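You operate a simulated robot arm through the tools that you are given. There is no shell and no other tool.

You are at the controls of a simulated two-armed robot. One attempt, no reset.

JOB
Fit the tape roll from the bench and tape the far side of the coil in the tape stand.
Fine: set the tape dial to Mid before the stroke; that side only; carriage back at Load.

It is judged by the outcome, as a careful person would: the job done as asked, and still so three seconds after it is handed in. It fails if anything else is knocked over, pushed out of place, dropped, spilled or broken.

ROBOT AND FRAMES
Two 7-joint arms with fingered hands on one trunk that stands fixed in place. Base frame: the origin is at the foot of the trunk, x ahead of it, y to its left, z up; the work surface is at about z = 0.72. Readings come in m, degrees, newtons and seconds.
The left shoulder is at [0.069, 0.152, 1.091], the right one opposite. With the tool pointing down near the work surface each hand reaches from about 0.4 to 0.82 m from the base axis, measured 20 degrees to its own side. Payload 3.8 kg a hand.
The tool frame of a hand sits at the grasp point between the pads (the TCP): z along the fingers, y along the line on which they close. The tips reach 0.03 m beyond it. The gripper opens to 0.104 m; its body begins 0.035 m behind the TCP. The gripper is a hand of 5 fingers: y runs from the thumb to the fingers, the wrist lies at [-0.015, -0.104, -0.178] in the tool frame, and closing takes about 1.5 s.
Orientation is told as [roll, pitch, yaw] about the base's x, y, z axes, in that order, counted from this pose: with the fingers straight down and the wrist toward the robot, the tool's x, y and z point along [0, 1, 0], [1, 0, 0] and [0, 0, -1] of the base frame.

CONTROLS
- The arms move only by the tool apply_moves. It takes "left_deltas", "right_deltas" or both (then of equal length, played together; a hand with none holds still); each is a list of rows, each a list of 2 entries, a list of its own where there are three numbers: the shift along the tool's x, y, z in m, then the turn, a rotation vector about the tool's x, y, z in degrees. In form: [[[tx, ty, tz], [ax, ay, az]], ...]. A call has 1 to 20 rows; each row is the pose to reach, as a shift and turn from the pose commanded when the call began, along the tool's axes at that moment. "left_hand" and "right_hand" are, for a hand that has rows, the opening in per cent of the stroke, from 0 (shut) to 100 (fully open), set as the call begins (left out, the last holds). Each row takes 0.2 s and may step no farther than 0.05 m and 8.6 degrees from the row before; otherwise, or with a gripper value out of range, the whole call is refused. A pose out of reach is approached as far as the arm can. The call stops where the force on the tool passes 50 N (or 10 N more than at its start, if that is more) or the arm is blocked; 0.2 s more then pass. The fingers move at their own pace (about 0.072 m/s each) and stop on an object; they squeeze with about 24 N. The grip force told is the motor's: it shows also when the fingers shut on nothing. Time passes only in rows, and 0.2 s behind the last, so rows that repeat a pose let the fingers close. It gives the time, the measured TCP pose, the force on the tool (base axes), the opening and the grip force at its end, in the units of the frame above (readings bear some noise), with the torque about the TCP (base axes, N m) and any sound that the robot's microphone picked up, and new pictures: "views" is both (left out), scene, wrist or none (wrist: the cameras of the hands that moved).
- Cameras (640 x 400 px; columns grow to the right, rows downward): "scene" is now at [0.1876, 0.0333, 1.2477]; the picture's right is [0.40, -0.91, -0.08], its down [-0.49, -0.14, -0.86] and it looks along [0.77, 0.39, -0.50] (base axes); focal length 214 px, centre (320, 200). "left" rides on the left gripper at [-0.08, -0.078, -0.141] in its tool frame; the picture's right is [-0.78, -0.30, 0.56], its down [0.53, -0.78, 0.33] and it looks along [0.33, 0.56, 0.76] (tool axes); focal length 247 px, centre (320, 200). "right" rides on the right gripper at [0.08, -0.078, -0.141] in its tool frame; the picture's right is [-0.78, 0.30, -0.56], its down [-0.54, -0.78, 0.33] and it looks along [-0.33, 0.56, 0.76] (tool axes); focal length 247 px, centre (320, 200). There is no depth. A picture from a camera that has moved, and an enlarged one, comes with that camera's place and axes in the base frame and with its lens. The place of the scene camera against the robot may be out by one fixed shift of up to 0.018 m in any direction.
- move_column(by): moves the trunk up (or, below 0, down) by that many m; the arms and the scene camera ride with it, the base frame stays. It gives what a move gives, with no picture.
- set_fingers(index, middle, ring, little, thumb_bend, thumb_turn, hand): sets how far each is bent, from 0 (flat) to 1 (curled in); at 0.3 the hand is open as for a grip, at 0.7 the pads meet at the TCP. One left out holds its place. A second passes; each finger stops where it meets its share of the squeeze, and holds until it gets a number again. A gripper value or a shape takes the hand back. It gives what a move gives, with no picture; readings hold the bend of each and the force on index, middle, ring, little, thumb and palm. thumb_turn goes from beside the hand (0) to across from the fingers (1), as for a grip.
- grasp_type(shape, hand): the hand has 5 fingers and takes this shape, open, in about a second: jaw (thumb against the fingers, like two jaws); tri (thumb and two fingers); tip (a fingertip pinch); poke (one finger out to press); point (the index stretched); flat (the hand flat); cup (the hand cupped); fist (a fist). The gripper value then closes the fingers along that shape, each until it touches; the sizes above hold for jaw. It gives what a move gives, with no picture.
- turn_head(pan, tilt): turns the head with the scene camera to pan (to the left, within 80 degrees either way) and tilt (down, from -29 to 69), counted from straight ahead of the robot (the tilt from the chest, where the trunk bows). It gives what a move gives, and a new picture of the scene camera.
- close_up(camera, box): a new picture of the part [left, top, right, bottom] of that camera's present view, enlarged. No time passes.
- finish_job(): hands the job in; it is judged then, once.

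Nothing tells you positions but the pictures and the camera data. Unless the task says otherwise, let go and move clear before handing in.

The tools are called after ">>>" as a command line: name --argument value ..., lists and objects as JSON in quotes. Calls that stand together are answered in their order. apply_moves: Moves the arms, as the interface text tells. Its arguments: {"type":"object","properties":{"left_deltas":{"type":"array","items":{"type":"array"}},"left_hand":{"type":"number"},"right_deltas":{"type":"array","items":{"type":"array"}},"right_hand":{"type":"number"},"views":{"type":"string","enum":["both","scene","wrist","none"]}},"required":[]} The other tools are called the same way: move_column (by) moves the trunk up or down; grasp_type (shape, hand) gives the hand a shape; set_fingers (index, middle, ring, little, thumb_bend, thumb_turn, hand) moves the fingers one by one; turn_head (pan, tilt) turns the head that bears the scene camera; close_up (camera, box) takes an enlarged picture of a part of a camera's view; finish_job () hands the job in.

At the start:

```text
time_s: 0.0
left_tool_pos: [0.3539, 0.3673, 1.1262]
left_orientation: [0.0, 0.0, 0.0]
left_wrist_force: [0.7, 0.0, 0.4]
left_ft_torque: [0.03, -0.04, -0.02]
left_width: 0.1039
left_grip_force: 0.0
left_shape: jaw
left_bend: [0.3, 0.3, 0.3, 0.3, 0.3, 0.98]
left_finger forces: [0.1, 0.0, 0.0, 0.0, 0.0, 0.1]
right_tool_pos: [0.5867, 0.0218, 1.1923]
right_orientation: [0.0, 0.1, 0.0]
right_wrist_force: [-0.1, -0.1, 0.7]
right_ft_torque: [0.02, 0.0, 0.01]
right_width: 0.1034
right_grip_force: 0.1
right_shape: jaw
right_bend: [0.3, 0.3, 0.3, 0.3, 0.3, 0.98]
right_finger forces: [0.0, 0.0, 0.0, 0.0, 0.0, 0.1]
trunk travel left (down, up): [-0.175, 0.281]
head pan, tilt (commanded): [24.3, 19.6]
```

scene: 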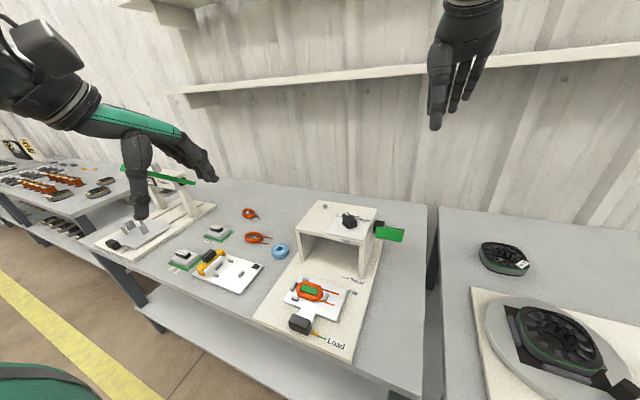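
right: 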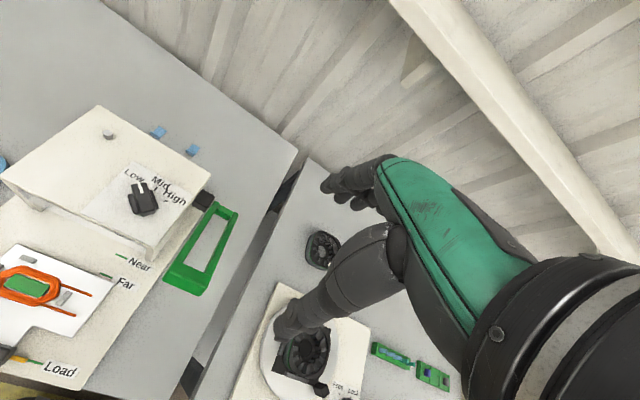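
left: 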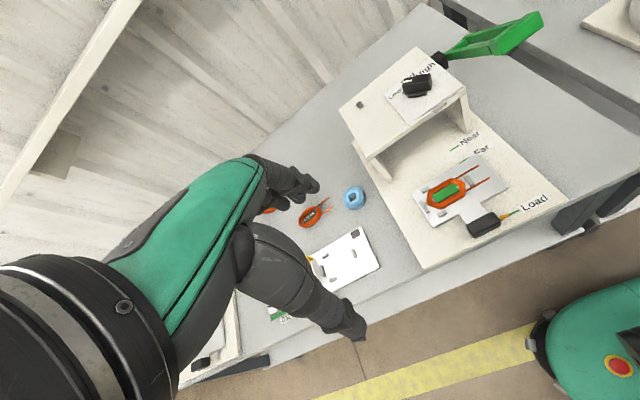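

I see a bench with the tape stand (carriage with orange coil at Load, dial on top with Low/Mid/High, a green lever at its right side) and a blue tape roll on the bench beside it. I will look closer before moving.

>>> close_up --camera "scene" --box '[230, 180, 430, 370]'

>>> close_up --camera "right" --box '[0, 90, 260, 400]'

>>> close_up --camera "left" --box '[320, 0, 580, 260]'

>>> close_up --camera "scene" --box '[80, 150, 300, 300]'

```text
2.11 times, centred on (330, 275) of scene
camera zoom: at [0.1876, 0.0333, 1.2477], right [0.4, -0.91, -0.08], down [-0.49, -0.14, -0.86], along [0.77, 0.39, -0.5], focal length 452 px, centre (299, 42)
```

zoom: 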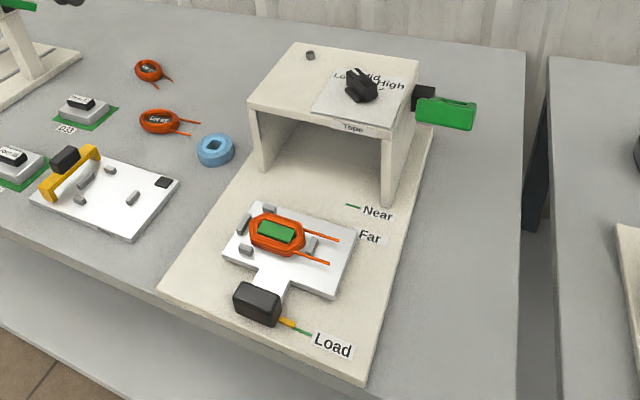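

```text
1.29 times, centred on (130, 245) of right
camera zoom: at [0.5087, 0.1024, 1.3341], right [0.3, -0.78, 0.56], down [-0.78, -0.54, -0.33], along [0.56, -0.33, -0.76], focal length 319 px, centre (565, 142)
```

zoom: 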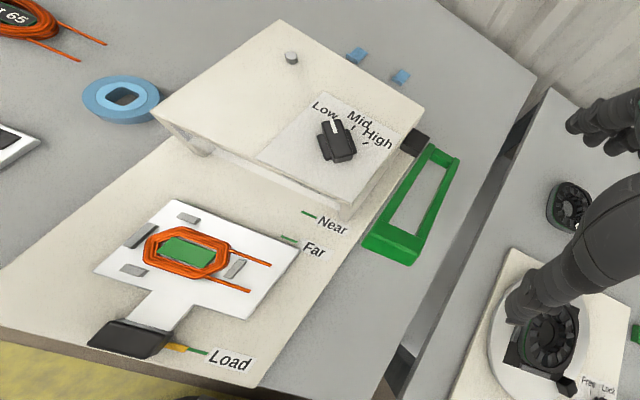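

```text
1.54 times, centred on (450, 130) of left
camera zoom: at [0.2767, 0.2868, 1.2675], right [-0.3, -0.78, -0.56], down [-0.78, 0.54, -0.33], along [0.56, 0.33, -0.76], focal length 380 px, centre (120, 308)
```

zoom: 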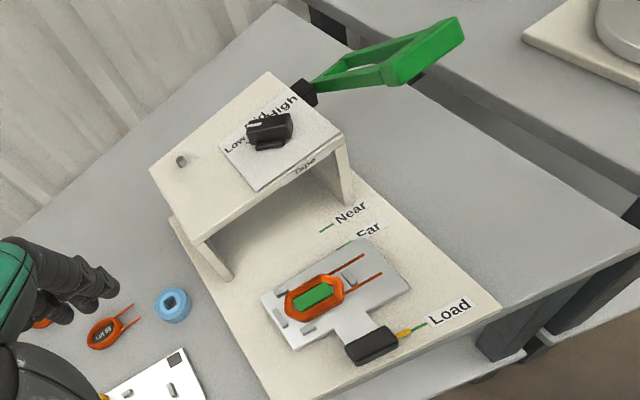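

```text
2.67 times, centred on (190, 225) of scene
camera zoom: at [0.1876, 0.0333, 1.2477], right [0.4, -0.91, -0.08], down [-0.49, -0.14, -0.86], along [0.77, 0.39, -0.5], focal length 572 px, centre (667, 133)
```

zoom: 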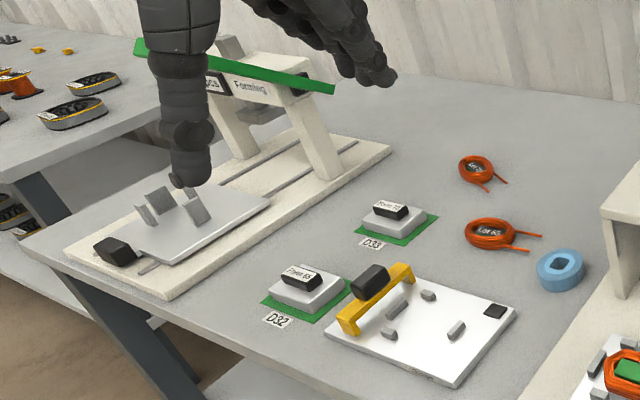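

The stand lies square with the base axes: the roof is about x 0.58–0.75, y 0.14–0.33, top z≈0.87; the carriage is at Load, the lever is raised on the right side, and the tape roll is near (0.61, 0.43). I'll zoom on the key details (roll, peg, dial, lever) before planning the grasp.

>>> close_up --camera "right" --box '[80, 100, 220, 200]'

>>> close_up --camera "left" --box '[330, 40, 480, 220]'

>>> close_up --camera "scene" --box '[300, 190, 420, 270]'

>>> close_up --camera "scene" --box '[250, 230, 350, 300]'

```text
4.00 times, centred on (150, 150) of right
camera zoom: at [0.5087, 0.1024, 1.3341], right [0.3, -0.78, 0.56], down [-0.78, -0.54, -0.33], along [0.56, -0.33, -0.76], focal length 988 px, centre (1000, 400)
```

zoom: 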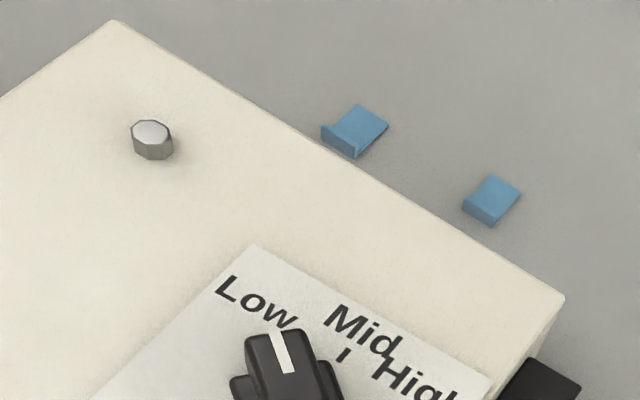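

```text
2.22 times, centred on (405, 130) of left
camera zoom: at [0.2767, 0.2868, 1.2675], right [-0.3, -0.78, -0.56], down [-0.78, 0.54, -0.33], along [0.56, 0.33, -0.76], focal length 549 px, centre (131, 356)
```

zoom: 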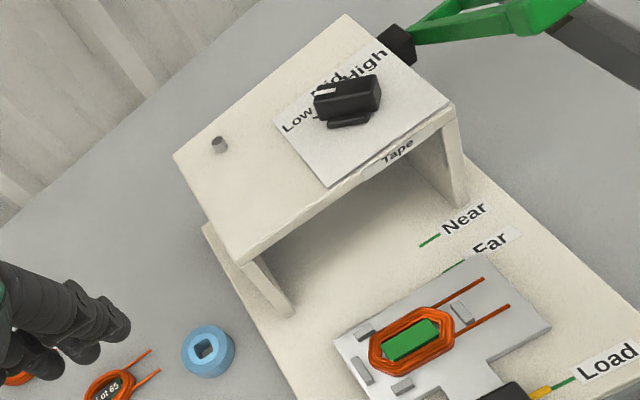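

```text
5.00 times, centred on (360, 230) of scene
camera zoom: at [0.1876, 0.0333, 1.2477], right [0.4, -0.91, -0.08], down [-0.49, -0.14, -0.86], along [0.77, 0.39, -0.5], focal length 1072 px, centre (120, 50)
```

zoom: 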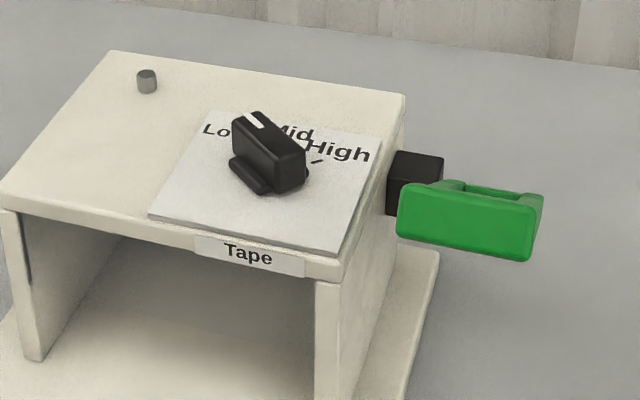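

```text
5.71 times, centred on (300, 265) of scene
camera zoom: at [0.1876, 0.0333, 1.2477], right [0.4, -0.91, -0.08], down [-0.49, -0.14, -0.86], along [0.77, 0.39, -0.5], focal length 1226 px, centre (434, -171)
```

zoom: 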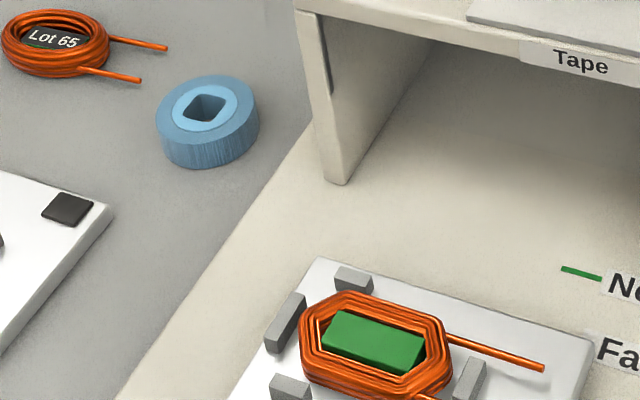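

The dial now points at Low and must go to Mid. The peg on the roof (about 16 mm thick) is at about (0.708, 0.290), and the roll has a hole of about 25 mm. I'll first bring the left hand above the roll for a better look.

>>> apply_moves --left_deltas '[[[0.006, 0.026, 0.02], [0, 0, 0]], [[0.013, 0.051, 0.04], [0, 0, 0]], [[0.019, 0.077, 0.06], [0, 0, 0]], [[0.025, 0.102, 0.08], [0, 0, 0]], [[0.032, 0.128, 0.1], [0, 0, 0]], [[0.038, 0.154, 0.12], [0, 0, 0]], [[0.044, 0.179, 0.14], [0, 0, 0]], [[0.05, 0.205, 0.16], [0, 0, 0]], [[0.057, 0.23, 0.18], [0, 0, 0]], [[0.063, 0.256, 0.2], [0, 0, 0]]]'

```text
time_s: 2.2
left_tool_pos: [0.6106, 0.4304, 0.9258]
left_orientation: [0.0, 0.1, 0.0]
left_wrist_force: [0.3, -0.3, 0.4]
left_ft_torque: [-0.04, 0.0, -0.02]
left_width: 0.1038
left_grip_force: 0.0
left_shape: jaw
left_bend: [0.3, 0.3, 0.3, 0.3, 0.3, 0.98]
left_finger forces: [0.1, 0.1, 0.1, 0.0, 0.1, 0.0]
right_tool_pos: [0.5879, 0.0218, 1.1927]
right_orientation: [0.1, 0.1, 0.0]
right_wrist_force: [-0.1, 0.1, -0.9]
right_ft_torque: [0.02, 0.01, -0.02]
right_width: 0.1038
right_grip_force: 0.1
right_shape: jaw
right_bend: [0.3, 0.3, 0.3, 0.3, 0.3, 0.98]
right_finger forces: [0.0, 0.1, 0.1, 0.0, 0.0, 0.1]
trunk travel left (down, up): [-0.175, 0.281]
head pan, tilt (commanded): [24.3, 19.6]
camera scene: at [0.1888, 0.0334, 1.2475], right [0.4, -0.91, -0.09], down [-0.49, -0.14, -0.86], along [0.77, 0.39, -0.51], focal length 214 px, centre (320, 200)
camera left: at [0.5321, 0.3501, 1.0669], right [-0.3, -0.78, -0.56], down [-0.78, 0.54, -0.33], along [0.56, 0.33, -0.76], focal length 247 px, centre (320, 200)
```

scene: 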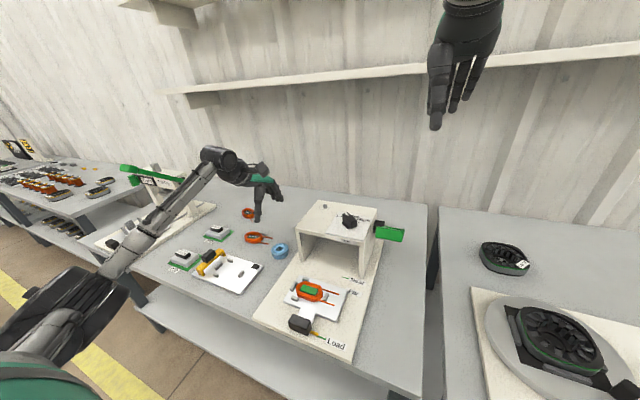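
left: 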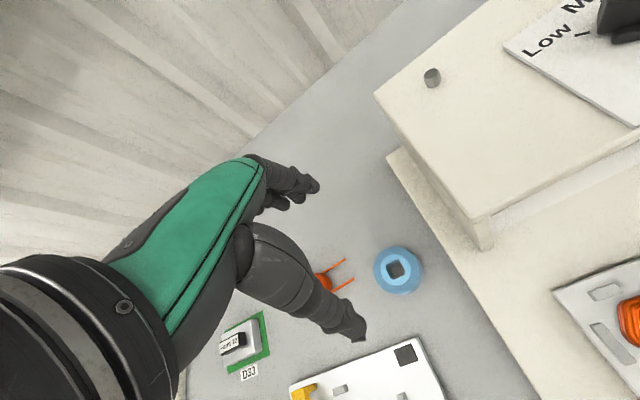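

The roll is at about (0.610, 0.425) and the white board's corner at about (0.53, 0.44), so I'll narrow the opening slightly and descend partway to check alignment.

>>> apply_moves --left_deltas '[[[-0.002, 0, 0.04], [0, 0, 0]], [[-0.005, 0, 0.08], [0, 0, 0]], [[-0.005, 0, 0.11], [0, 0, 0]], [[-0.005, 0, 0.126], [0, 0, 0]], [[-0.005, 0, 0.126], [0, 0, 0]]]' --left_hand 88

```text
time_s: 3.4
left_tool_pos: [0.6101, 0.4243, 0.8021]
left_orientation: [0.0, 0.0, -0.1]
left_wrist_force: [-0.2, 0.0, 0.2]
left_ft_torque: [0.01, -0.02, -0.01]
left_width: 0.0915
left_grip_force: 0.2
left_shape: jaw
left_bend: [0.28, 0.32, 0.3, 0.31, 0.39, 0.98]
left_finger forces: [0.0, 0.0, 0.0, 0.0, 0.1, 0.1]
right_tool_pos: [0.5857, 0.0213, 1.1941]
right_orientation: [0.0, 0.1, 0.1]
right_wrist_force: [0.0, -0.1, -1.1]
right_ft_torque: [0.01, 0.0, 0.02]
right_width: 0.1033
right_grip_force: 0.0
right_shape: jaw
right_bend: [0.3, 0.3, 0.3, 0.3, 0.3, 0.98]
right_finger forces: [0.0, 0.0, 0.0, 0.1, 0.0, 0.1]
trunk travel left (down, up): [-0.175, 0.281]
head pan, tilt (commanded): [24.3, 19.6]
camera scene: at [0.1875, 0.0333, 1.2477], right [0.4, -0.91, -0.08], down [-0.49, -0.14, -0.86], along [0.77, 0.39, -0.5], focal length 214 px, centre (320, 200)
camera left: at [0.5323, 0.3441, 0.9426], right [-0.3, -0.78, -0.56], down [-0.78, 0.54, -0.33], along [0.56, 0.33, -0.76], focal length 247 px, centre (320, 200)
```

scene: 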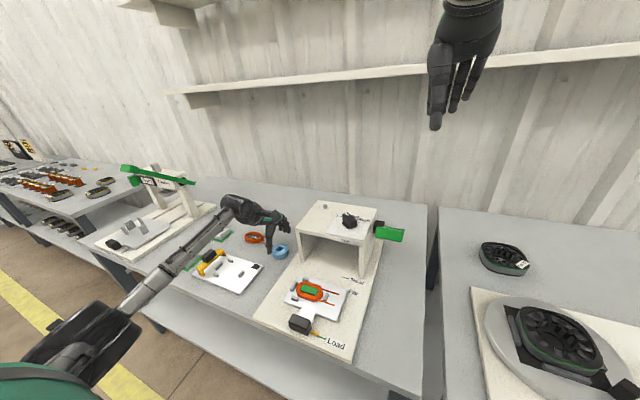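
left: 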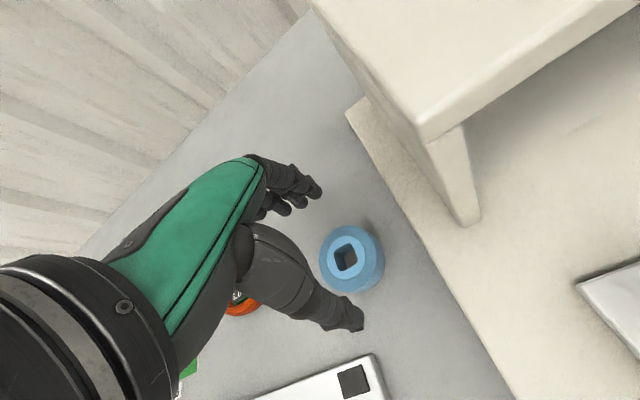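

The roll sits just below the grasp point, centred within a few mm. Descending to grasp height.

>>> apply_moves --left_deltas '[[[0.001, 0.001, 0.02], [0, 0, 0]], [[0.001, 0.001, 0.035], [0, 0, 0]], [[0.001, 0.001, 0.045], [0, 0, 0]], [[0.001, 0.001, 0.045], [0, 0, 0]]]'

>>> close_up --camera "scene" --box '[220, 200, 320, 280]'

```text
time_s: 4.4
left_tool_pos: [0.6109, 0.425, 0.7573]
left_orientation: [0.0, 0.0, 0.0]
left_wrist_force: [0.7, 0.7, 0.3]
left_ft_torque: [-0.02, 0.02, -0.04]
left_width: 0.0917
left_grip_force: 0.1
left_shape: jaw
left_bend: [0.28, 0.32, 0.3, 0.31, 0.39, 0.98]
left_finger forces: [0.0, 0.0, 0.0, 0.0, 0.0, 0.0]
right_tool_pos: [0.5873, 0.0216, 1.1925]
right_orientation: [0.0, 0.1, -0.1]
right_wrist_force: [0.4, 0.8, -0.5]
right_ft_torque: [-0.01, 0.01, 0.02]
right_width: 0.1035
right_grip_force: 0.1
right_shape: jaw
right_bend: [0.3, 0.3, 0.3, 0.3, 0.3, 0.98]
right_finger forces: [0.0, 0.0, 0.0, 0.0, 0.1, 0.0]
trunk travel left (down, up): [-0.175, 0.281]
head pan, tilt (commanded): [24.3, 19.6]
camera scene: at [0.1876, 0.0333, 1.2477], right [0.4, -0.91, -0.08], down [-0.49, -0.14, -0.86], along [0.77, 0.39, -0.5], focal length 214 px, centre (320, 200)
camera left: at [0.5327, 0.3457, 0.8973], right [-0.3, -0.78, -0.56], down [-0.78, 0.54, -0.33], along [0.56, 0.33, -0.76], focal length 247 px, centre (320, 200)
```

scene: 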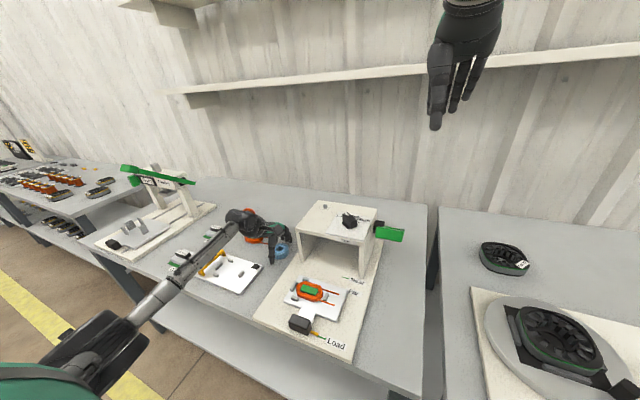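
left: 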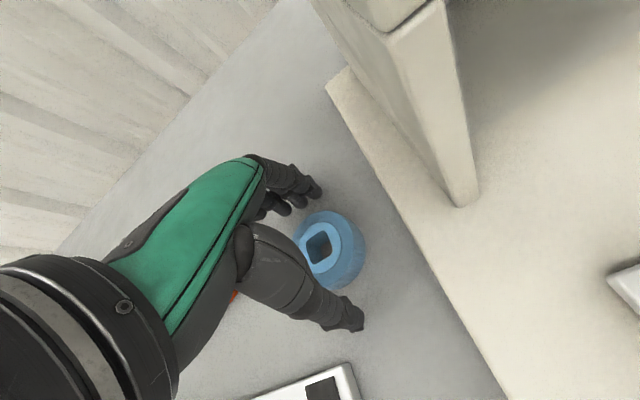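

```text
5.00 times, centred on (270, 240) of scene
camera zoom: at [0.1876, 0.0333, 1.2477], right [0.4, -0.91, -0.08], down [-0.49, -0.14, -0.86], along [0.77, 0.39, -0.5], focal length 1072 px, centre (570, 0)
```

zoom: 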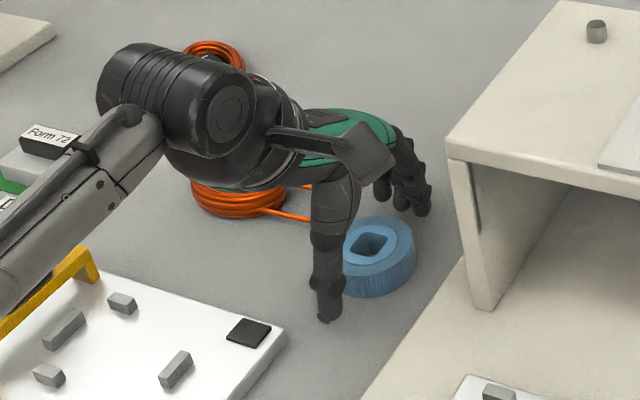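

The fingers straddle the roll well. Lowering 3 mm and closing.

>>> apply_moves --left_deltas '[[[0.001, 0.001, 0.003], [0, 0, 0]], [[0.001, 0.001, 0.003], [0, 0, 0]]]' --views "none"

>>> apply_moves --left_deltas '[[[0, 0, 0], [0, 0, 0]], [[0, 0, 0], [0, 0, 0]], [[0, 0, 0], [0, 0, 0]], [[0, 0, 0], [0, 0, 0]], [[0, 0, 0], [0, 0, 0]], [[0, 0, 0], [0, 0, 0]], [[0, 0, 0], [0, 0, 0]], [[0, 0, 0], [0, 0, 0]]]' --left_hand 0 --views "both"

>>> close_up --camera "scene" --box '[220, 200, 320, 280]'

```text
time_s: 5.0
left_tool_pos: [0.611, 0.425, 0.7533]
left_orientation: [0.1, 0.0, 0.0]
left_wrist_force: [-0.5, 0.9, -0.5]
left_ft_torque: [-0.03, -0.01, -0.02]
left_width: 0.0918
left_grip_force: 0.0
left_shape: jaw
left_bend: [0.28, 0.32, 0.3, 0.31, 0.39, 0.98]
left_finger forces: [0.1, 0.1, 0.0, 0.1, 0.0, 0.0]
right_tool_pos: [0.5873, 0.022, 1.1945]
right_orientation: [0.1, 0.1, -0.1]
right_wrist_force: [-0.4, -0.5, 0.3]
right_ft_torque: [-0.01, 0.0, -0.02]
right_width: 0.1037
right_grip_force: 0.0
right_shape: jaw
right_bend: [0.3, 0.3, 0.3, 0.3, 0.3, 0.98]
right_finger forces: [0.0, 0.0, 0.1, 0.0, 0.0, 0.0]
trunk travel left (down, up): [-0.175, 0.281]
head pan, tilt (commanded): [24.3, 19.6]
```

```text
time_s: 6.8
left_tool_pos: [0.6104, 0.4252, 0.754]
left_orientation: [-0.1, 0.0, -0.1]
left_wrist_force: [0.2, 0.3, 0.1]
left_ft_torque: [0.0, 0.0, -0.01]
left_width: 0.0527
left_grip_force: 24.3
left_shape: jaw
left_bend: [0.74, 0.44, 0.47, 0.45, 0.69, 1.0]
left_finger forces: [12.5, 7.6, 0.2, 0.0, 20.2, 0.1]
right_tool_pos: [0.5872, 0.0217, 1.1918]
right_orientation: [0.0, 0.1, 0.0]
right_wrist_force: [-0.7, 0.1, -0.1]
right_ft_torque: [0.01, 0.01, 0.02]
right_width: 0.1036
right_grip_force: 0.1
right_shape: jaw
right_bend: [0.3, 0.3, 0.3, 0.3, 0.3, 0.98]
right_finger forces: [0.0, 0.1, 0.0, 0.0, 0.1, 0.0]
trunk travel left (down, up): [-0.175, 0.281]
head pan, tilt (commanded): [24.3, 19.6]
camera scene: at [0.1877, 0.0334, 1.2477], right [0.4, -0.91, -0.08], down [-0.49, -0.14, -0.86], along [0.77, 0.39, -0.5], focal length 214 px, centre (320, 200)
camera left: at [0.5338, 0.3464, 0.8941], right [-0.3, -0.78, -0.56], down [-0.78, 0.54, -0.33], along [0.56, 0.33, -0.76], focal length 247 px, centre (320, 200)
```

scene: 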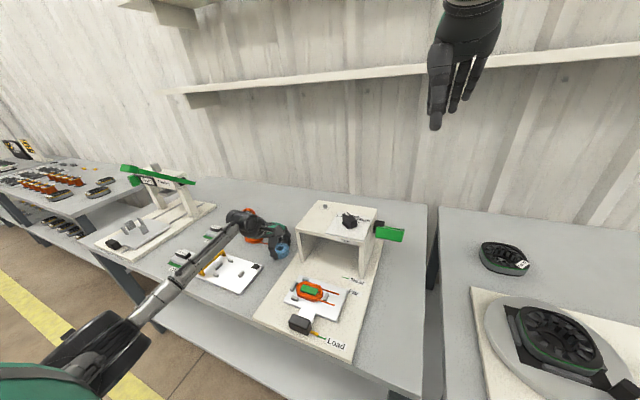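
left: 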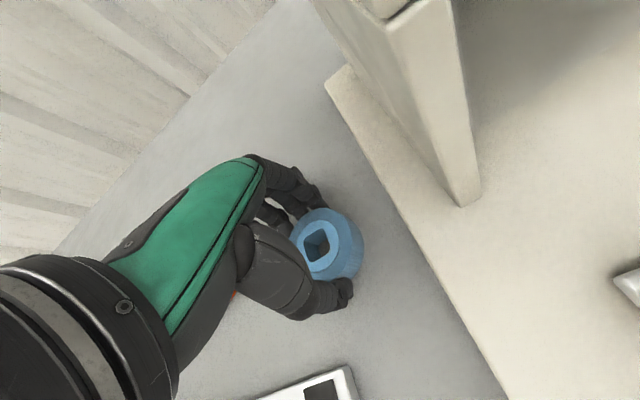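

```text
5.00 times, centred on (270, 240) of scene
camera zoom: at [0.1877, 0.0334, 1.2477], right [0.4, -0.91, -0.08], down [-0.49, -0.14, -0.86], along [0.77, 0.39, -0.5], focal length 1072 px, centre (570, 0)
```

zoom: 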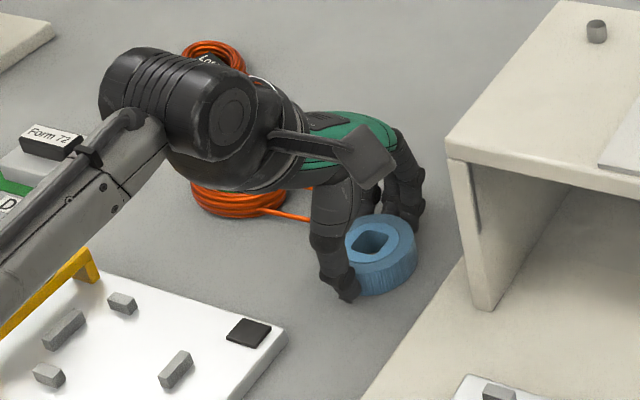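

The grip registers 24 N on index, middle and thumb. I'll lift slightly and check the roll comes along level.

>>> apply_moves --left_deltas '[[[0, 0, -0.01], [0, 0, 0]], [[0, 0, -0.03], [0, 0, 0]], [[0, 0, -0.06], [0, 0, 0]], [[0, 0, -0.06], [0, 0, 0]]]'

>>> close_up --camera "scene" --box '[220, 180, 320, 260]'

>>> close_up --camera "left" --box '[240, 150, 400, 350]'

```text
time_s: 7.8
left_tool_pos: [0.6098, 0.4266, 0.8129]
left_orientation: [0.0, 0.0, 0.0]
left_wrist_force: [-1.2, 0.7, -0.2]
left_ft_torque: [0.01, 0.03, 0.01]
left_width: 0.0524
left_grip_force: 23.8
left_shape: jaw
left_bend: [0.74, 0.44, 0.47, 0.45, 0.69, 1.0]
left_finger forces: [12.5, 7.7, 0.4, 0.0, 20.2, 0.0]
right_tool_pos: [0.5876, 0.0216, 1.1935]
right_orientation: [0.0, 0.1, 0.1]
right_wrist_force: [0.4, -0.5, 0.5]
right_ft_torque: [0.0, 0.0, 0.0]
right_width: 0.1036
right_grip_force: 0.1
right_shape: jaw
right_bend: [0.3, 0.3, 0.3, 0.3, 0.3, 0.98]
right_finger forces: [0.0, 0.0, 0.0, 0.0, 0.0, 0.1]
trunk travel left (down, up): [-0.175, 0.281]
head pan, tilt (commanded): [24.3, 19.6]
camera scene: at [0.1879, 0.0335, 1.2476], right [0.4, -0.91, -0.08], down [-0.49, -0.14, -0.86], along [0.77, 0.39, -0.5], focal length 214 px, centre (320, 200)
camera left: at [0.5321, 0.3464, 0.9537], right [-0.3, -0.78, -0.56], down [-0.78, 0.54, -0.33], along [0.56, 0.33, -0.76], focal length 247 px, centre (320, 200)
```

scene: 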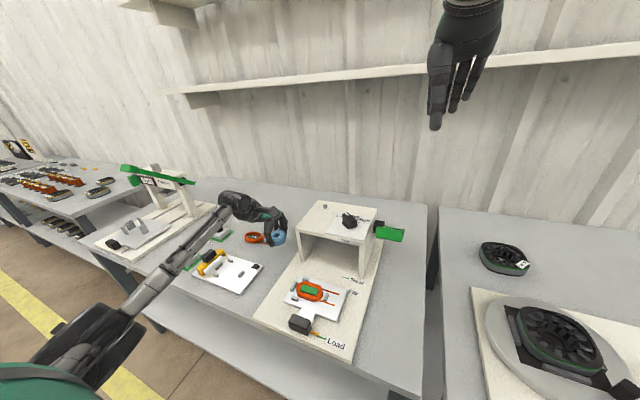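
left: 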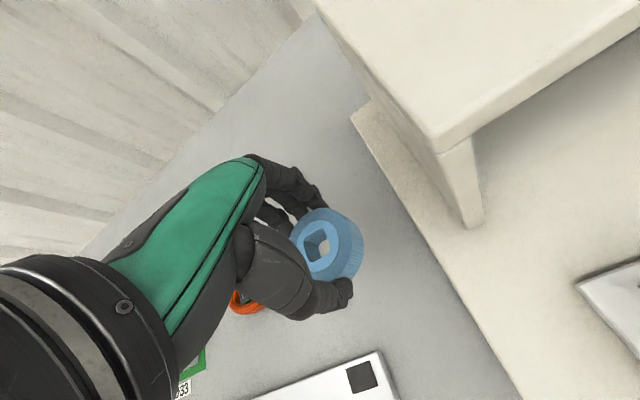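

```text
5.00 times, centred on (270, 220) of scene
camera zoom: at [0.1879, 0.0335, 1.2476], right [0.4, -0.91, -0.08], down [-0.49, -0.14, -0.86], along [0.77, 0.39, -0.5], focal length 1072 px, centre (570, 100)
```

zoom: 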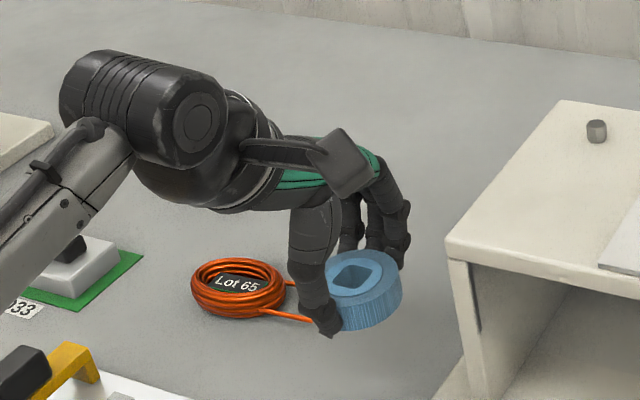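

```text
2.00 times, centred on (320, 250) of left
camera zoom: at [0.5321, 0.3464, 0.9537], right [-0.3, -0.78, -0.56], down [-0.78, 0.54, -0.33], along [0.56, 0.33, -0.76], focal length 494 px, centre (320, 100)
```

zoom: 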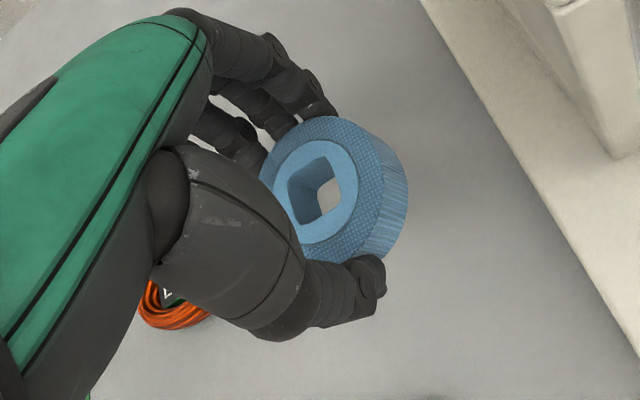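

The roll is held level and centred at the grasp point. I'll raise it and carry it to a hover above the peg, then measure the peg with the wrist cameras.

>>> apply_moves --left_deltas '[[[0, 0, -0.04], [0, 0, 0]], [[0, 0, -0.08], [0, 0, 0]], [[0, 0, -0.12], [0, 0, 0]], [[0, 0, -0.16], [0, 0, 0]], [[-0.02, 0.013, -0.19], [0, 0, 0]], [[-0.044, 0.03, -0.2], [0, 0, 0]], [[-0.068, 0.047, -0.2], [0, 0, 0]], [[-0.092, 0.063, -0.2], [0, 0, 0]], [[-0.115, 0.078, -0.2], [0, 0, 0]], [[-0.138, 0.093, -0.2], [0, 0, 0]], [[-0.138, 0.093, -0.2], [0, 0, 0]]]'

>>> close_up --camera "left" --box '[240, 150, 440, 350]'

>>> close_up --camera "right" --box '[0, 50, 240, 230]'

```text
time_s: 10.2
left_tool_pos: [0.7067, 0.2887, 1.0125]
left_orientation: [-0.1, 0.1, 0.0]
left_wrist_force: [0.1, 0.3, -1.1]
left_ft_torque: [0.01, -0.04, -0.02]
left_width: 0.0523
left_grip_force: 24.6
left_shape: jaw
left_bend: [0.74, 0.44, 0.47, 0.45, 0.7, 1.0]
left_finger forces: [12.5, 7.7, 0.4, 0.0, 20.1, 0.0]
right_tool_pos: [0.586, 0.023, 1.1923]
right_orientation: [0.0, 0.0, -0.1]
right_wrist_force: [-0.8, 0.4, 0.0]
right_ft_torque: [0.01, -0.03, 0.01]
right_width: 0.1036
right_grip_force: 0.1
right_shape: jaw
right_bend: [0.3, 0.3, 0.3, 0.3, 0.3, 0.98]
right_finger forces: [0.0, 0.1, 0.0, 0.0, 0.0, 0.0]
trunk travel left (down, up): [-0.175, 0.281]
head pan, tilt (commanded): [24.3, 19.6]
camera scene: at [0.1875, 0.0338, 1.2477], right [0.4, -0.91, -0.08], down [-0.49, -0.14, -0.86], along [0.77, 0.39, -0.5], focal length 214 px, centre (320, 200)
camera left: at [0.6288, 0.2084, 1.1537], right [-0.3, -0.78, -0.56], down [-0.78, 0.54, -0.33], along [0.56, 0.33, -0.76], focal length 247 px, centre (320, 200)
```

scene: 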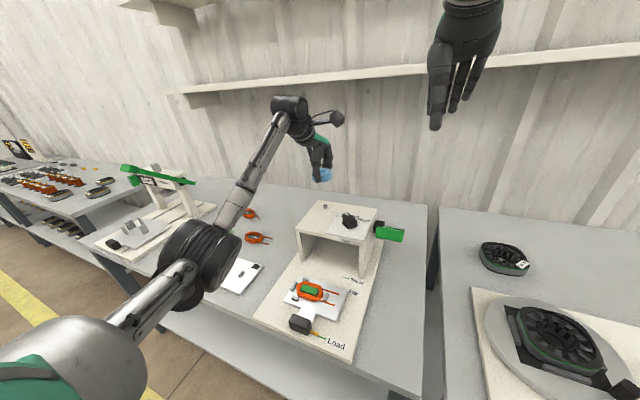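
left: 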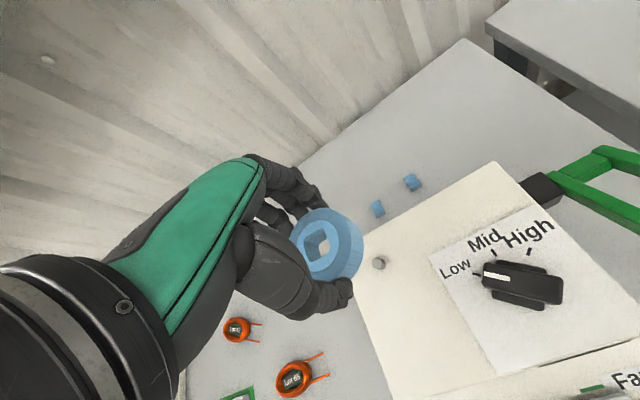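

```text
2.00 times, centred on (340, 250) of left
camera zoom: at [0.6288, 0.2084, 1.1537], right [-0.3, -0.78, -0.56], down [-0.78, 0.54, -0.33], along [0.56, 0.33, -0.76], focal length 494 px, centre (280, 100)
```

zoom: 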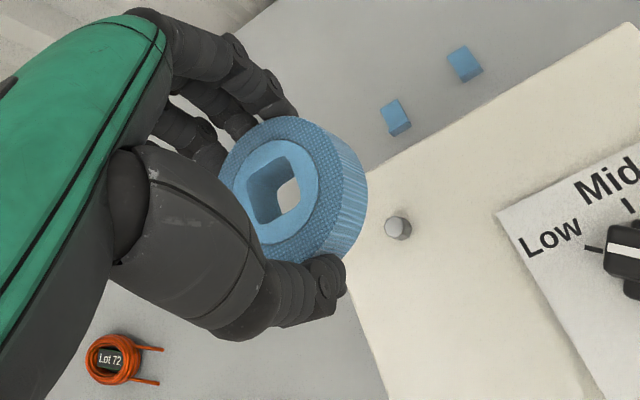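

```text
2.22 times, centred on (120, 140) of right
camera zoom: at [0.5086, 0.1029, 1.3341], right [0.3, -0.78, 0.56], down [-0.78, -0.54, -0.33], along [0.56, -0.33, -0.76], focal length 549 px, centre (764, 333)
```

zoom: 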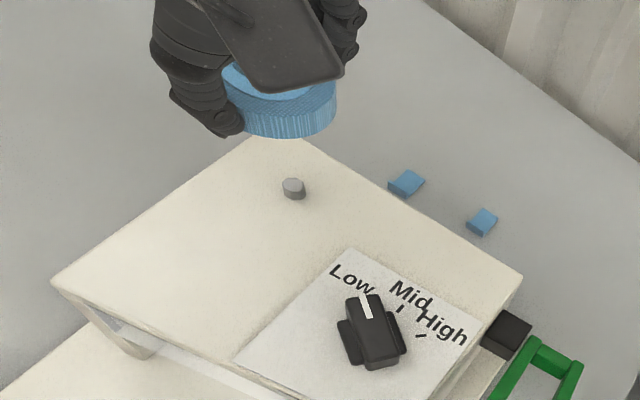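

The left wrist camera puts the hole at about (0.707, 0.286) and the peg at about (0.708, 0.286), so they are nearly aligned. Descending to just above the peg for a check from the other cameras.

>>> apply_moves --left_deltas '[[[0, 0.0005, 0.03], [0, 0, 0]], [[0, 0.0005, 0.06], [0, 0, 0]], [[0, 0.0005, 0.078], [0, 0, 0]], [[0, 0.0005, 0.078], [0, 0, 0]]]'

>>> close_up --camera "scene" --box '[280, 170, 380, 250]'

>>> close_up --camera "right" --box '[60, 60, 180, 160]'

>>> close_up --camera "left" --box '[260, 180, 400, 320]'

```text
time_s: 11.2
left_tool_pos: [0.7059, 0.2867, 0.933]
left_orientation: [-0.1, 0.0, -0.1]
left_wrist_force: [0.7, -0.1, -1.0]
left_ft_torque: [-0.01, 0.0, -0.01]
left_width: 0.0522
left_grip_force: 24.0
left_shape: jaw
left_bend: [0.74, 0.44, 0.47, 0.45, 0.7, 1.0]
left_finger forces: [12.5, 7.6, 0.4, 0.0, 20.2, 0.1]
right_tool_pos: [0.5872, 0.0226, 1.1943]
right_orientation: [0.0, 0.2, 0.0]
right_wrist_force: [-0.7, -0.7, 0.6]
right_ft_torque: [-0.05, 0.01, 0.02]
right_width: 0.1038
right_grip_force: 0.1
right_shape: jaw
right_bend: [0.3, 0.3, 0.3, 0.3, 0.3, 0.98]
right_finger forces: [0.0, 0.0, 0.0, 0.1, 0.1, 0.0]
trunk travel left (down, up): [-0.175, 0.281]
head pan, tilt (commanded): [24.3, 19.6]
camera scene: at [0.1877, 0.0333, 1.2477], right [0.4, -0.91, -0.08], down [-0.49, -0.14, -0.86], along [0.77, 0.39, -0.5], focal length 214 px, centre (320, 200)
camera left: at [0.6286, 0.2074, 1.0744], right [-0.3, -0.78, -0.56], down [-0.78, 0.54, -0.33], along [0.56, 0.33, -0.76], focal length 247 px, centre (320, 200)
```

scene: 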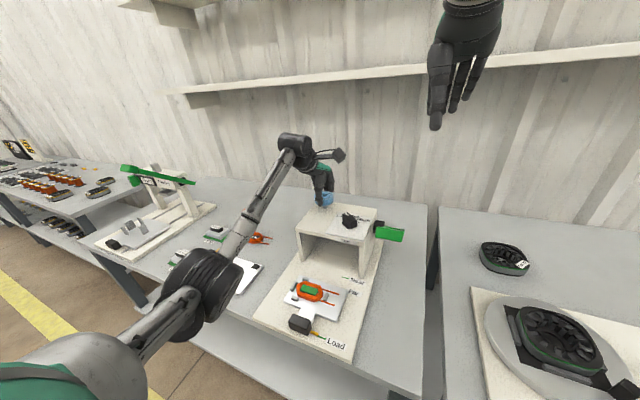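
left: 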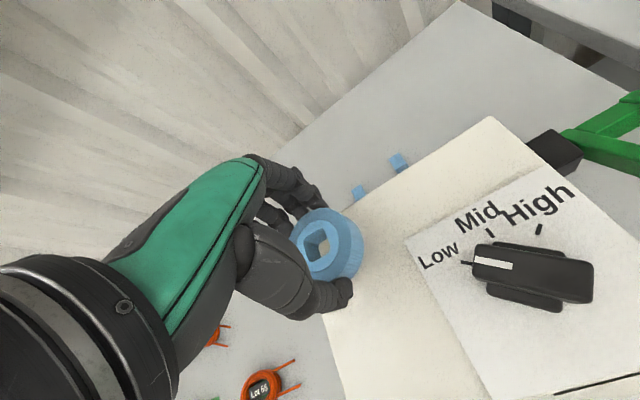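

```text
5.00 times, centred on (330, 210) of scene
camera zoom: at [0.1877, 0.0333, 1.2477], right [0.4, -0.91, -0.08], down [-0.49, -0.14, -0.86], along [0.77, 0.39, -0.5], focal length 1072 px, centre (270, 150)
```

zoom: 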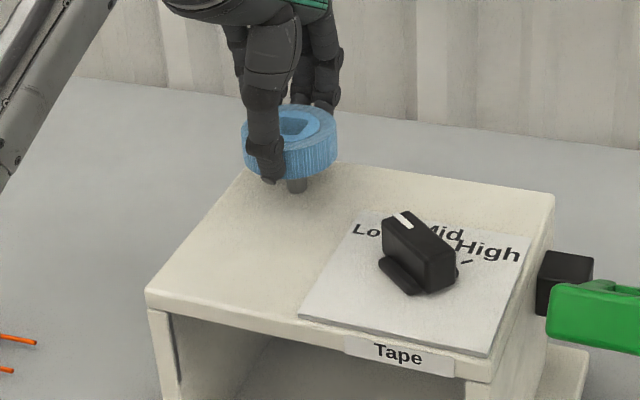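

```text
4.00 times, centred on (120, 110) of right
camera zoom: at [0.5088, 0.1024, 1.3341], right [0.3, -0.78, 0.56], down [-0.78, -0.54, -0.33], along [0.56, -0.33, -0.76], focal length 988 px, centre (1120, 560)
```

zoom: 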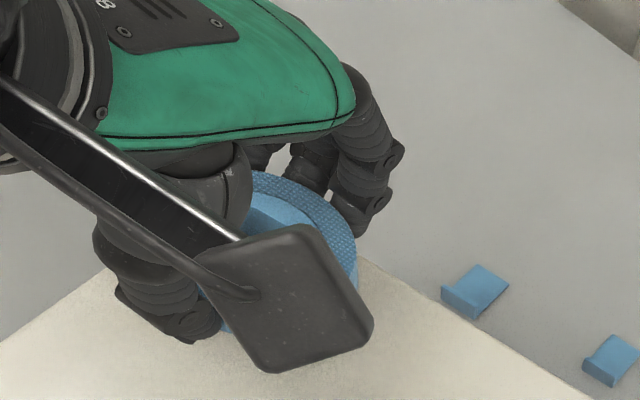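

```text
2.86 times, centred on (330, 250) of left
camera zoom: at [0.6286, 0.2074, 1.0744], right [-0.3, -0.78, -0.56], down [-0.78, 0.54, -0.33], along [0.56, 0.33, -0.76], focal length 706 px, centre (291, 57)
```

zoom: 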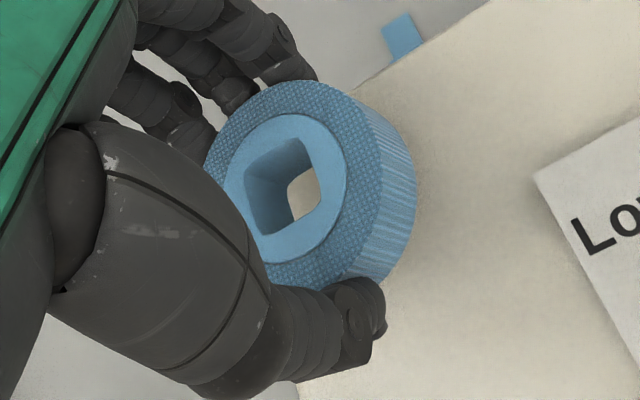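

The scene view shows the roll directly above the peg within about 2 mm. I'll lower it in small steps while watching the force.

>>> apply_moves --left_deltas '[[[-0.001, 0.0005, 0.005], [0, 0, 0]], [[-0.001, 0.0005, 0.01], [0, 0, 0]], [[-0.001, 0.0005, 0.015], [0, 0, 0]], [[-0.001, 0.0005, 0.015], [0, 0, 0]]]'

>>> close_up --camera "scene" --box '[280, 170, 380, 250]'

>>> close_up --camera "left" --box '[260, 180, 400, 320]'

```text
time_s: 12.2
left_tool_pos: [0.7065, 0.2874, 0.9188]
left_orientation: [-0.1, 0.0, -0.2]
left_wrist_force: [-0.5, 0.1, -1.0]
left_ft_torque: [-0.02, -0.02, -0.03]
left_width: 0.0523
left_grip_force: 24.4
left_shape: jaw
left_bend: [0.74, 0.44, 0.47, 0.45, 0.7, 1.0]
left_finger forces: [12.5, 7.8, 0.4, 0.0, 20.2, 0.0]
right_tool_pos: [0.5871, 0.0228, 1.1925]
right_orientation: [0.0, 0.1, 0.0]
right_wrist_force: [-0.1, 0.1, 1.6]
right_ft_torque: [0.02, -0.03, 0.03]
right_width: 0.1035
right_grip_force: 0.0
right_shape: jaw
right_bend: [0.3, 0.3, 0.3, 0.3, 0.3, 0.98]
right_finger forces: [0.0, 0.1, 0.1, 0.0, 0.0, 0.0]
trunk travel left (down, up): [-0.175, 0.281]
head pan, tilt (commanded): [24.3, 19.6]
camera scene: at [0.1877, 0.0333, 1.2477], right [0.4, -0.91, -0.08], down [-0.49, -0.14, -0.86], along [0.77, 0.39, -0.5], focal length 214 px, centre (320, 200)
camera left: at [0.6286, 0.2073, 1.06], right [-0.3, -0.78, -0.56], down [-0.78, 0.54, -0.33], along [0.56, 0.33, -0.76], focal length 247 px, centre (320, 200)
```

scene: 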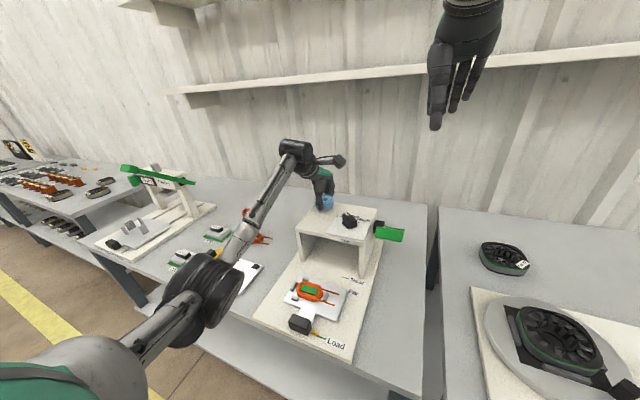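
left: 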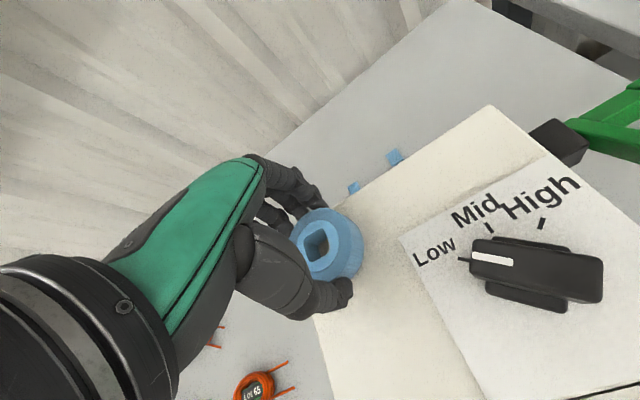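

```text
5.00 times, centred on (330, 210) of scene
camera zoom: at [0.1877, 0.0333, 1.2477], right [0.4, -0.91, -0.08], down [-0.49, -0.14, -0.86], along [0.77, 0.39, -0.5], focal length 1072 px, centre (270, 150)
```

zoom: 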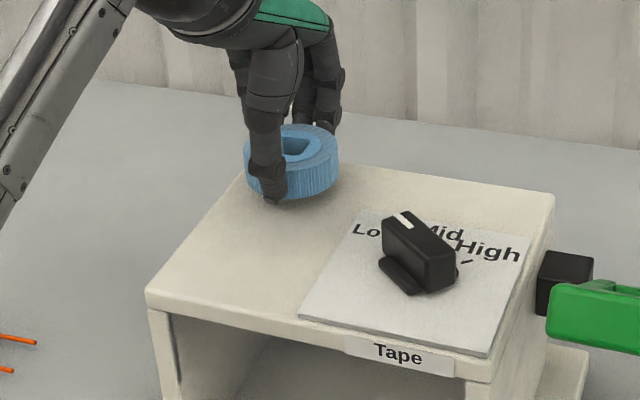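

```text
2.86 times, centred on (330, 250) of left
camera zoom: at [0.6286, 0.2073, 1.06], right [-0.3, -0.78, -0.56], down [-0.78, 0.54, -0.33], along [0.56, 0.33, -0.76], focal length 706 px, centre (291, 57)
```

zoom: 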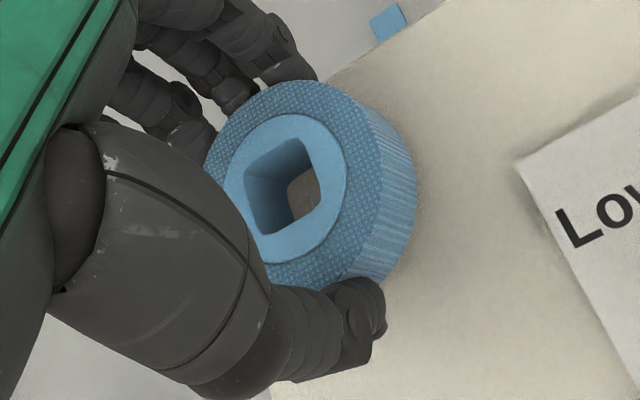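

No contact force yet. Continuing down slowly.

>>> apply_moves --left_deltas '[[[0, 0, 0.003], [0, 0, 0]], [[0, 0, 0.006], [0, 0, 0]], [[0, 0, 0.006], [0, 0, 0]]]' --views "none"

>>> close_up --camera "left" --box '[280, 200, 380, 300]'

>>> close_up --camera "scene" --box '[300, 180, 360, 230]'

```text
time_s: 13.0
left_tool_pos: [0.7066, 0.2868, 0.9137]
left_orientation: [0.0, 0.0, 0.0]
left_wrist_force: [-0.4, -0.8, 0.4]
left_ft_torque: [-0.03, 0.01, 0.0]
left_width: 0.0525
left_grip_force: 24.2
left_shape: jaw
left_bend: [0.74, 0.44, 0.47, 0.45, 0.7, 1.0]
left_finger forces: [12.6, 7.6, 0.5, 0.0, 20.2, 0.1]
right_tool_pos: [0.5869, 0.0218, 1.1935]
right_orientation: [0.0, 0.1, -0.1]
right_wrist_force: [0.0, -0.1, 1.0]
right_ft_torque: [0.02, -0.01, 0.01]
right_width: 0.1035
right_grip_force: 0.1
right_shape: jaw
right_bend: [0.3, 0.3, 0.3, 0.3, 0.3, 0.98]
right_finger forces: [0.0, 0.1, 0.0, 0.0, 0.0, 0.0]
trunk travel left (down, up): [-0.175, 0.281]
head pan, tilt (commanded): [24.3, 19.6]
```

```text
4.00 times, centred on (330, 250) of left
camera zoom: at [0.6284, 0.2073, 1.0537], right [-0.3, -0.78, -0.56], down [-0.78, 0.54, -0.33], along [0.56, 0.33, -0.76], focal length 988 px, centre (280, 0)
```

zoom: 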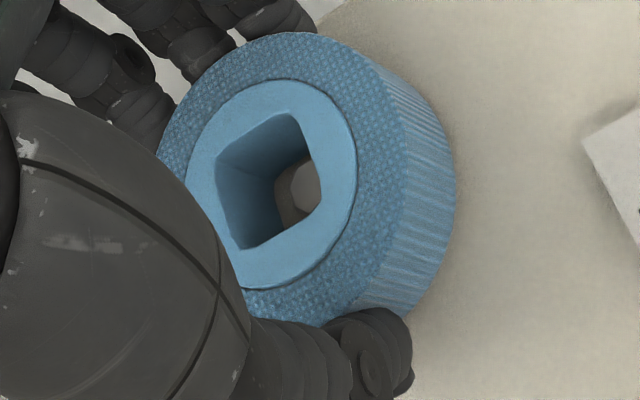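

```text
8.00 times, centred on (330, 205) of scene
camera zoom: at [0.1877, 0.0333, 1.2477], right [0.4, -0.91, -0.08], down [-0.49, -0.14, -0.86], along [0.77, 0.39, -0.5], focal length 1716 px, centre (240, 160)
```

zoom: 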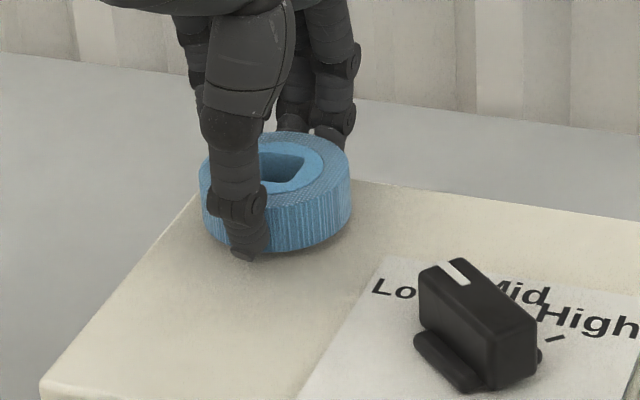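

The peg top is now visible inside the roll's hole with clearance around it. Lowering the last few mm to the roof.

>>> apply_moves --left_deltas '[[[0, 0, 0.003], [0, 0, 0]], [[0, 0, 0.005], [0, 0, 0]], [[0, 0, 0.005], [0, 0, 0]]]' --views "none"

>>> close_up --camera "left" --box '[280, 200, 380, 300]'

>>> close_up --camera "scene" --box '[300, 180, 360, 230]'

```text
time_s: 13.8
left_tool_pos: [0.7064, 0.2874, 0.9086]
left_orientation: [0.0, 0.1, -0.1]
left_wrist_force: [-0.5, -0.7, 0.0]
left_ft_torque: [0.01, -0.01, 0.0]
left_width: 0.0523
left_grip_force: 24.4
left_shape: jaw
left_bend: [0.74, 0.44, 0.47, 0.45, 0.7, 1.0]
left_finger forces: [12.5, 7.8, 0.5, 0.0, 20.3, 0.0]
right_tool_pos: [0.5862, 0.0211, 1.192]
right_orientation: [0.0, 0.1, -0.1]
right_wrist_force: [-0.7, 0.1, -1.0]
right_ft_torque: [0.0, 0.0, 0.03]
right_width: 0.1037
right_grip_force: 0.0
right_shape: jaw
right_bend: [0.3, 0.3, 0.3, 0.3, 0.3, 0.98]
right_finger forces: [0.0, 0.0, 0.0, 0.1, 0.0, 0.0]
trunk travel left (down, up): [-0.175, 0.281]
head pan, tilt (commanded): [24.3, 19.6]
```

```text
4.00 times, centred on (330, 250) of left
camera zoom: at [0.6284, 0.207, 1.049], right [-0.3, -0.78, -0.56], down [-0.78, 0.54, -0.33], along [0.56, 0.33, -0.76], focal length 988 px, centre (280, 0)
```

zoom: 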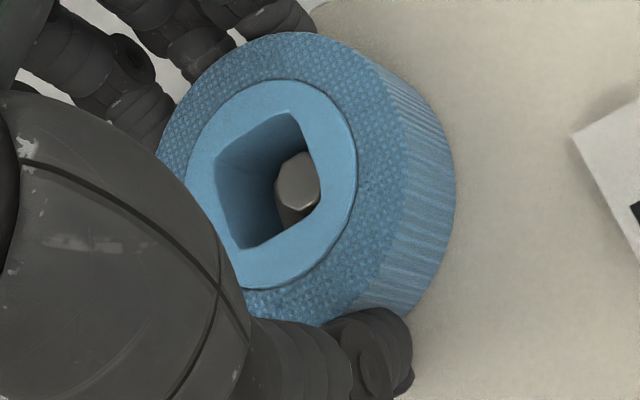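

```text
8.00 times, centred on (330, 205) of scene
camera zoom: at [0.1876, 0.0333, 1.2477], right [0.4, -0.91, -0.08], down [-0.49, -0.14, -0.86], along [0.77, 0.39, -0.5], focal length 1716 px, centre (240, 160)
```

zoom: 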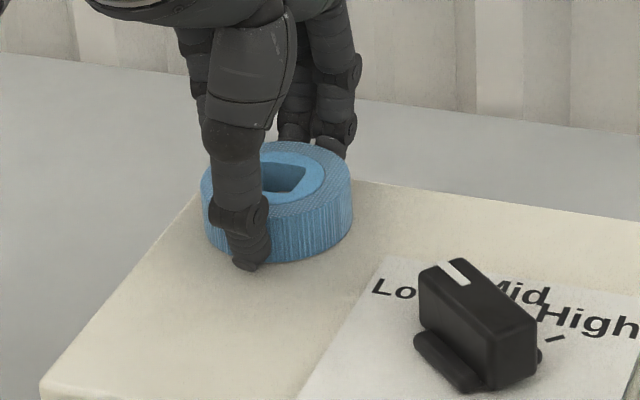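

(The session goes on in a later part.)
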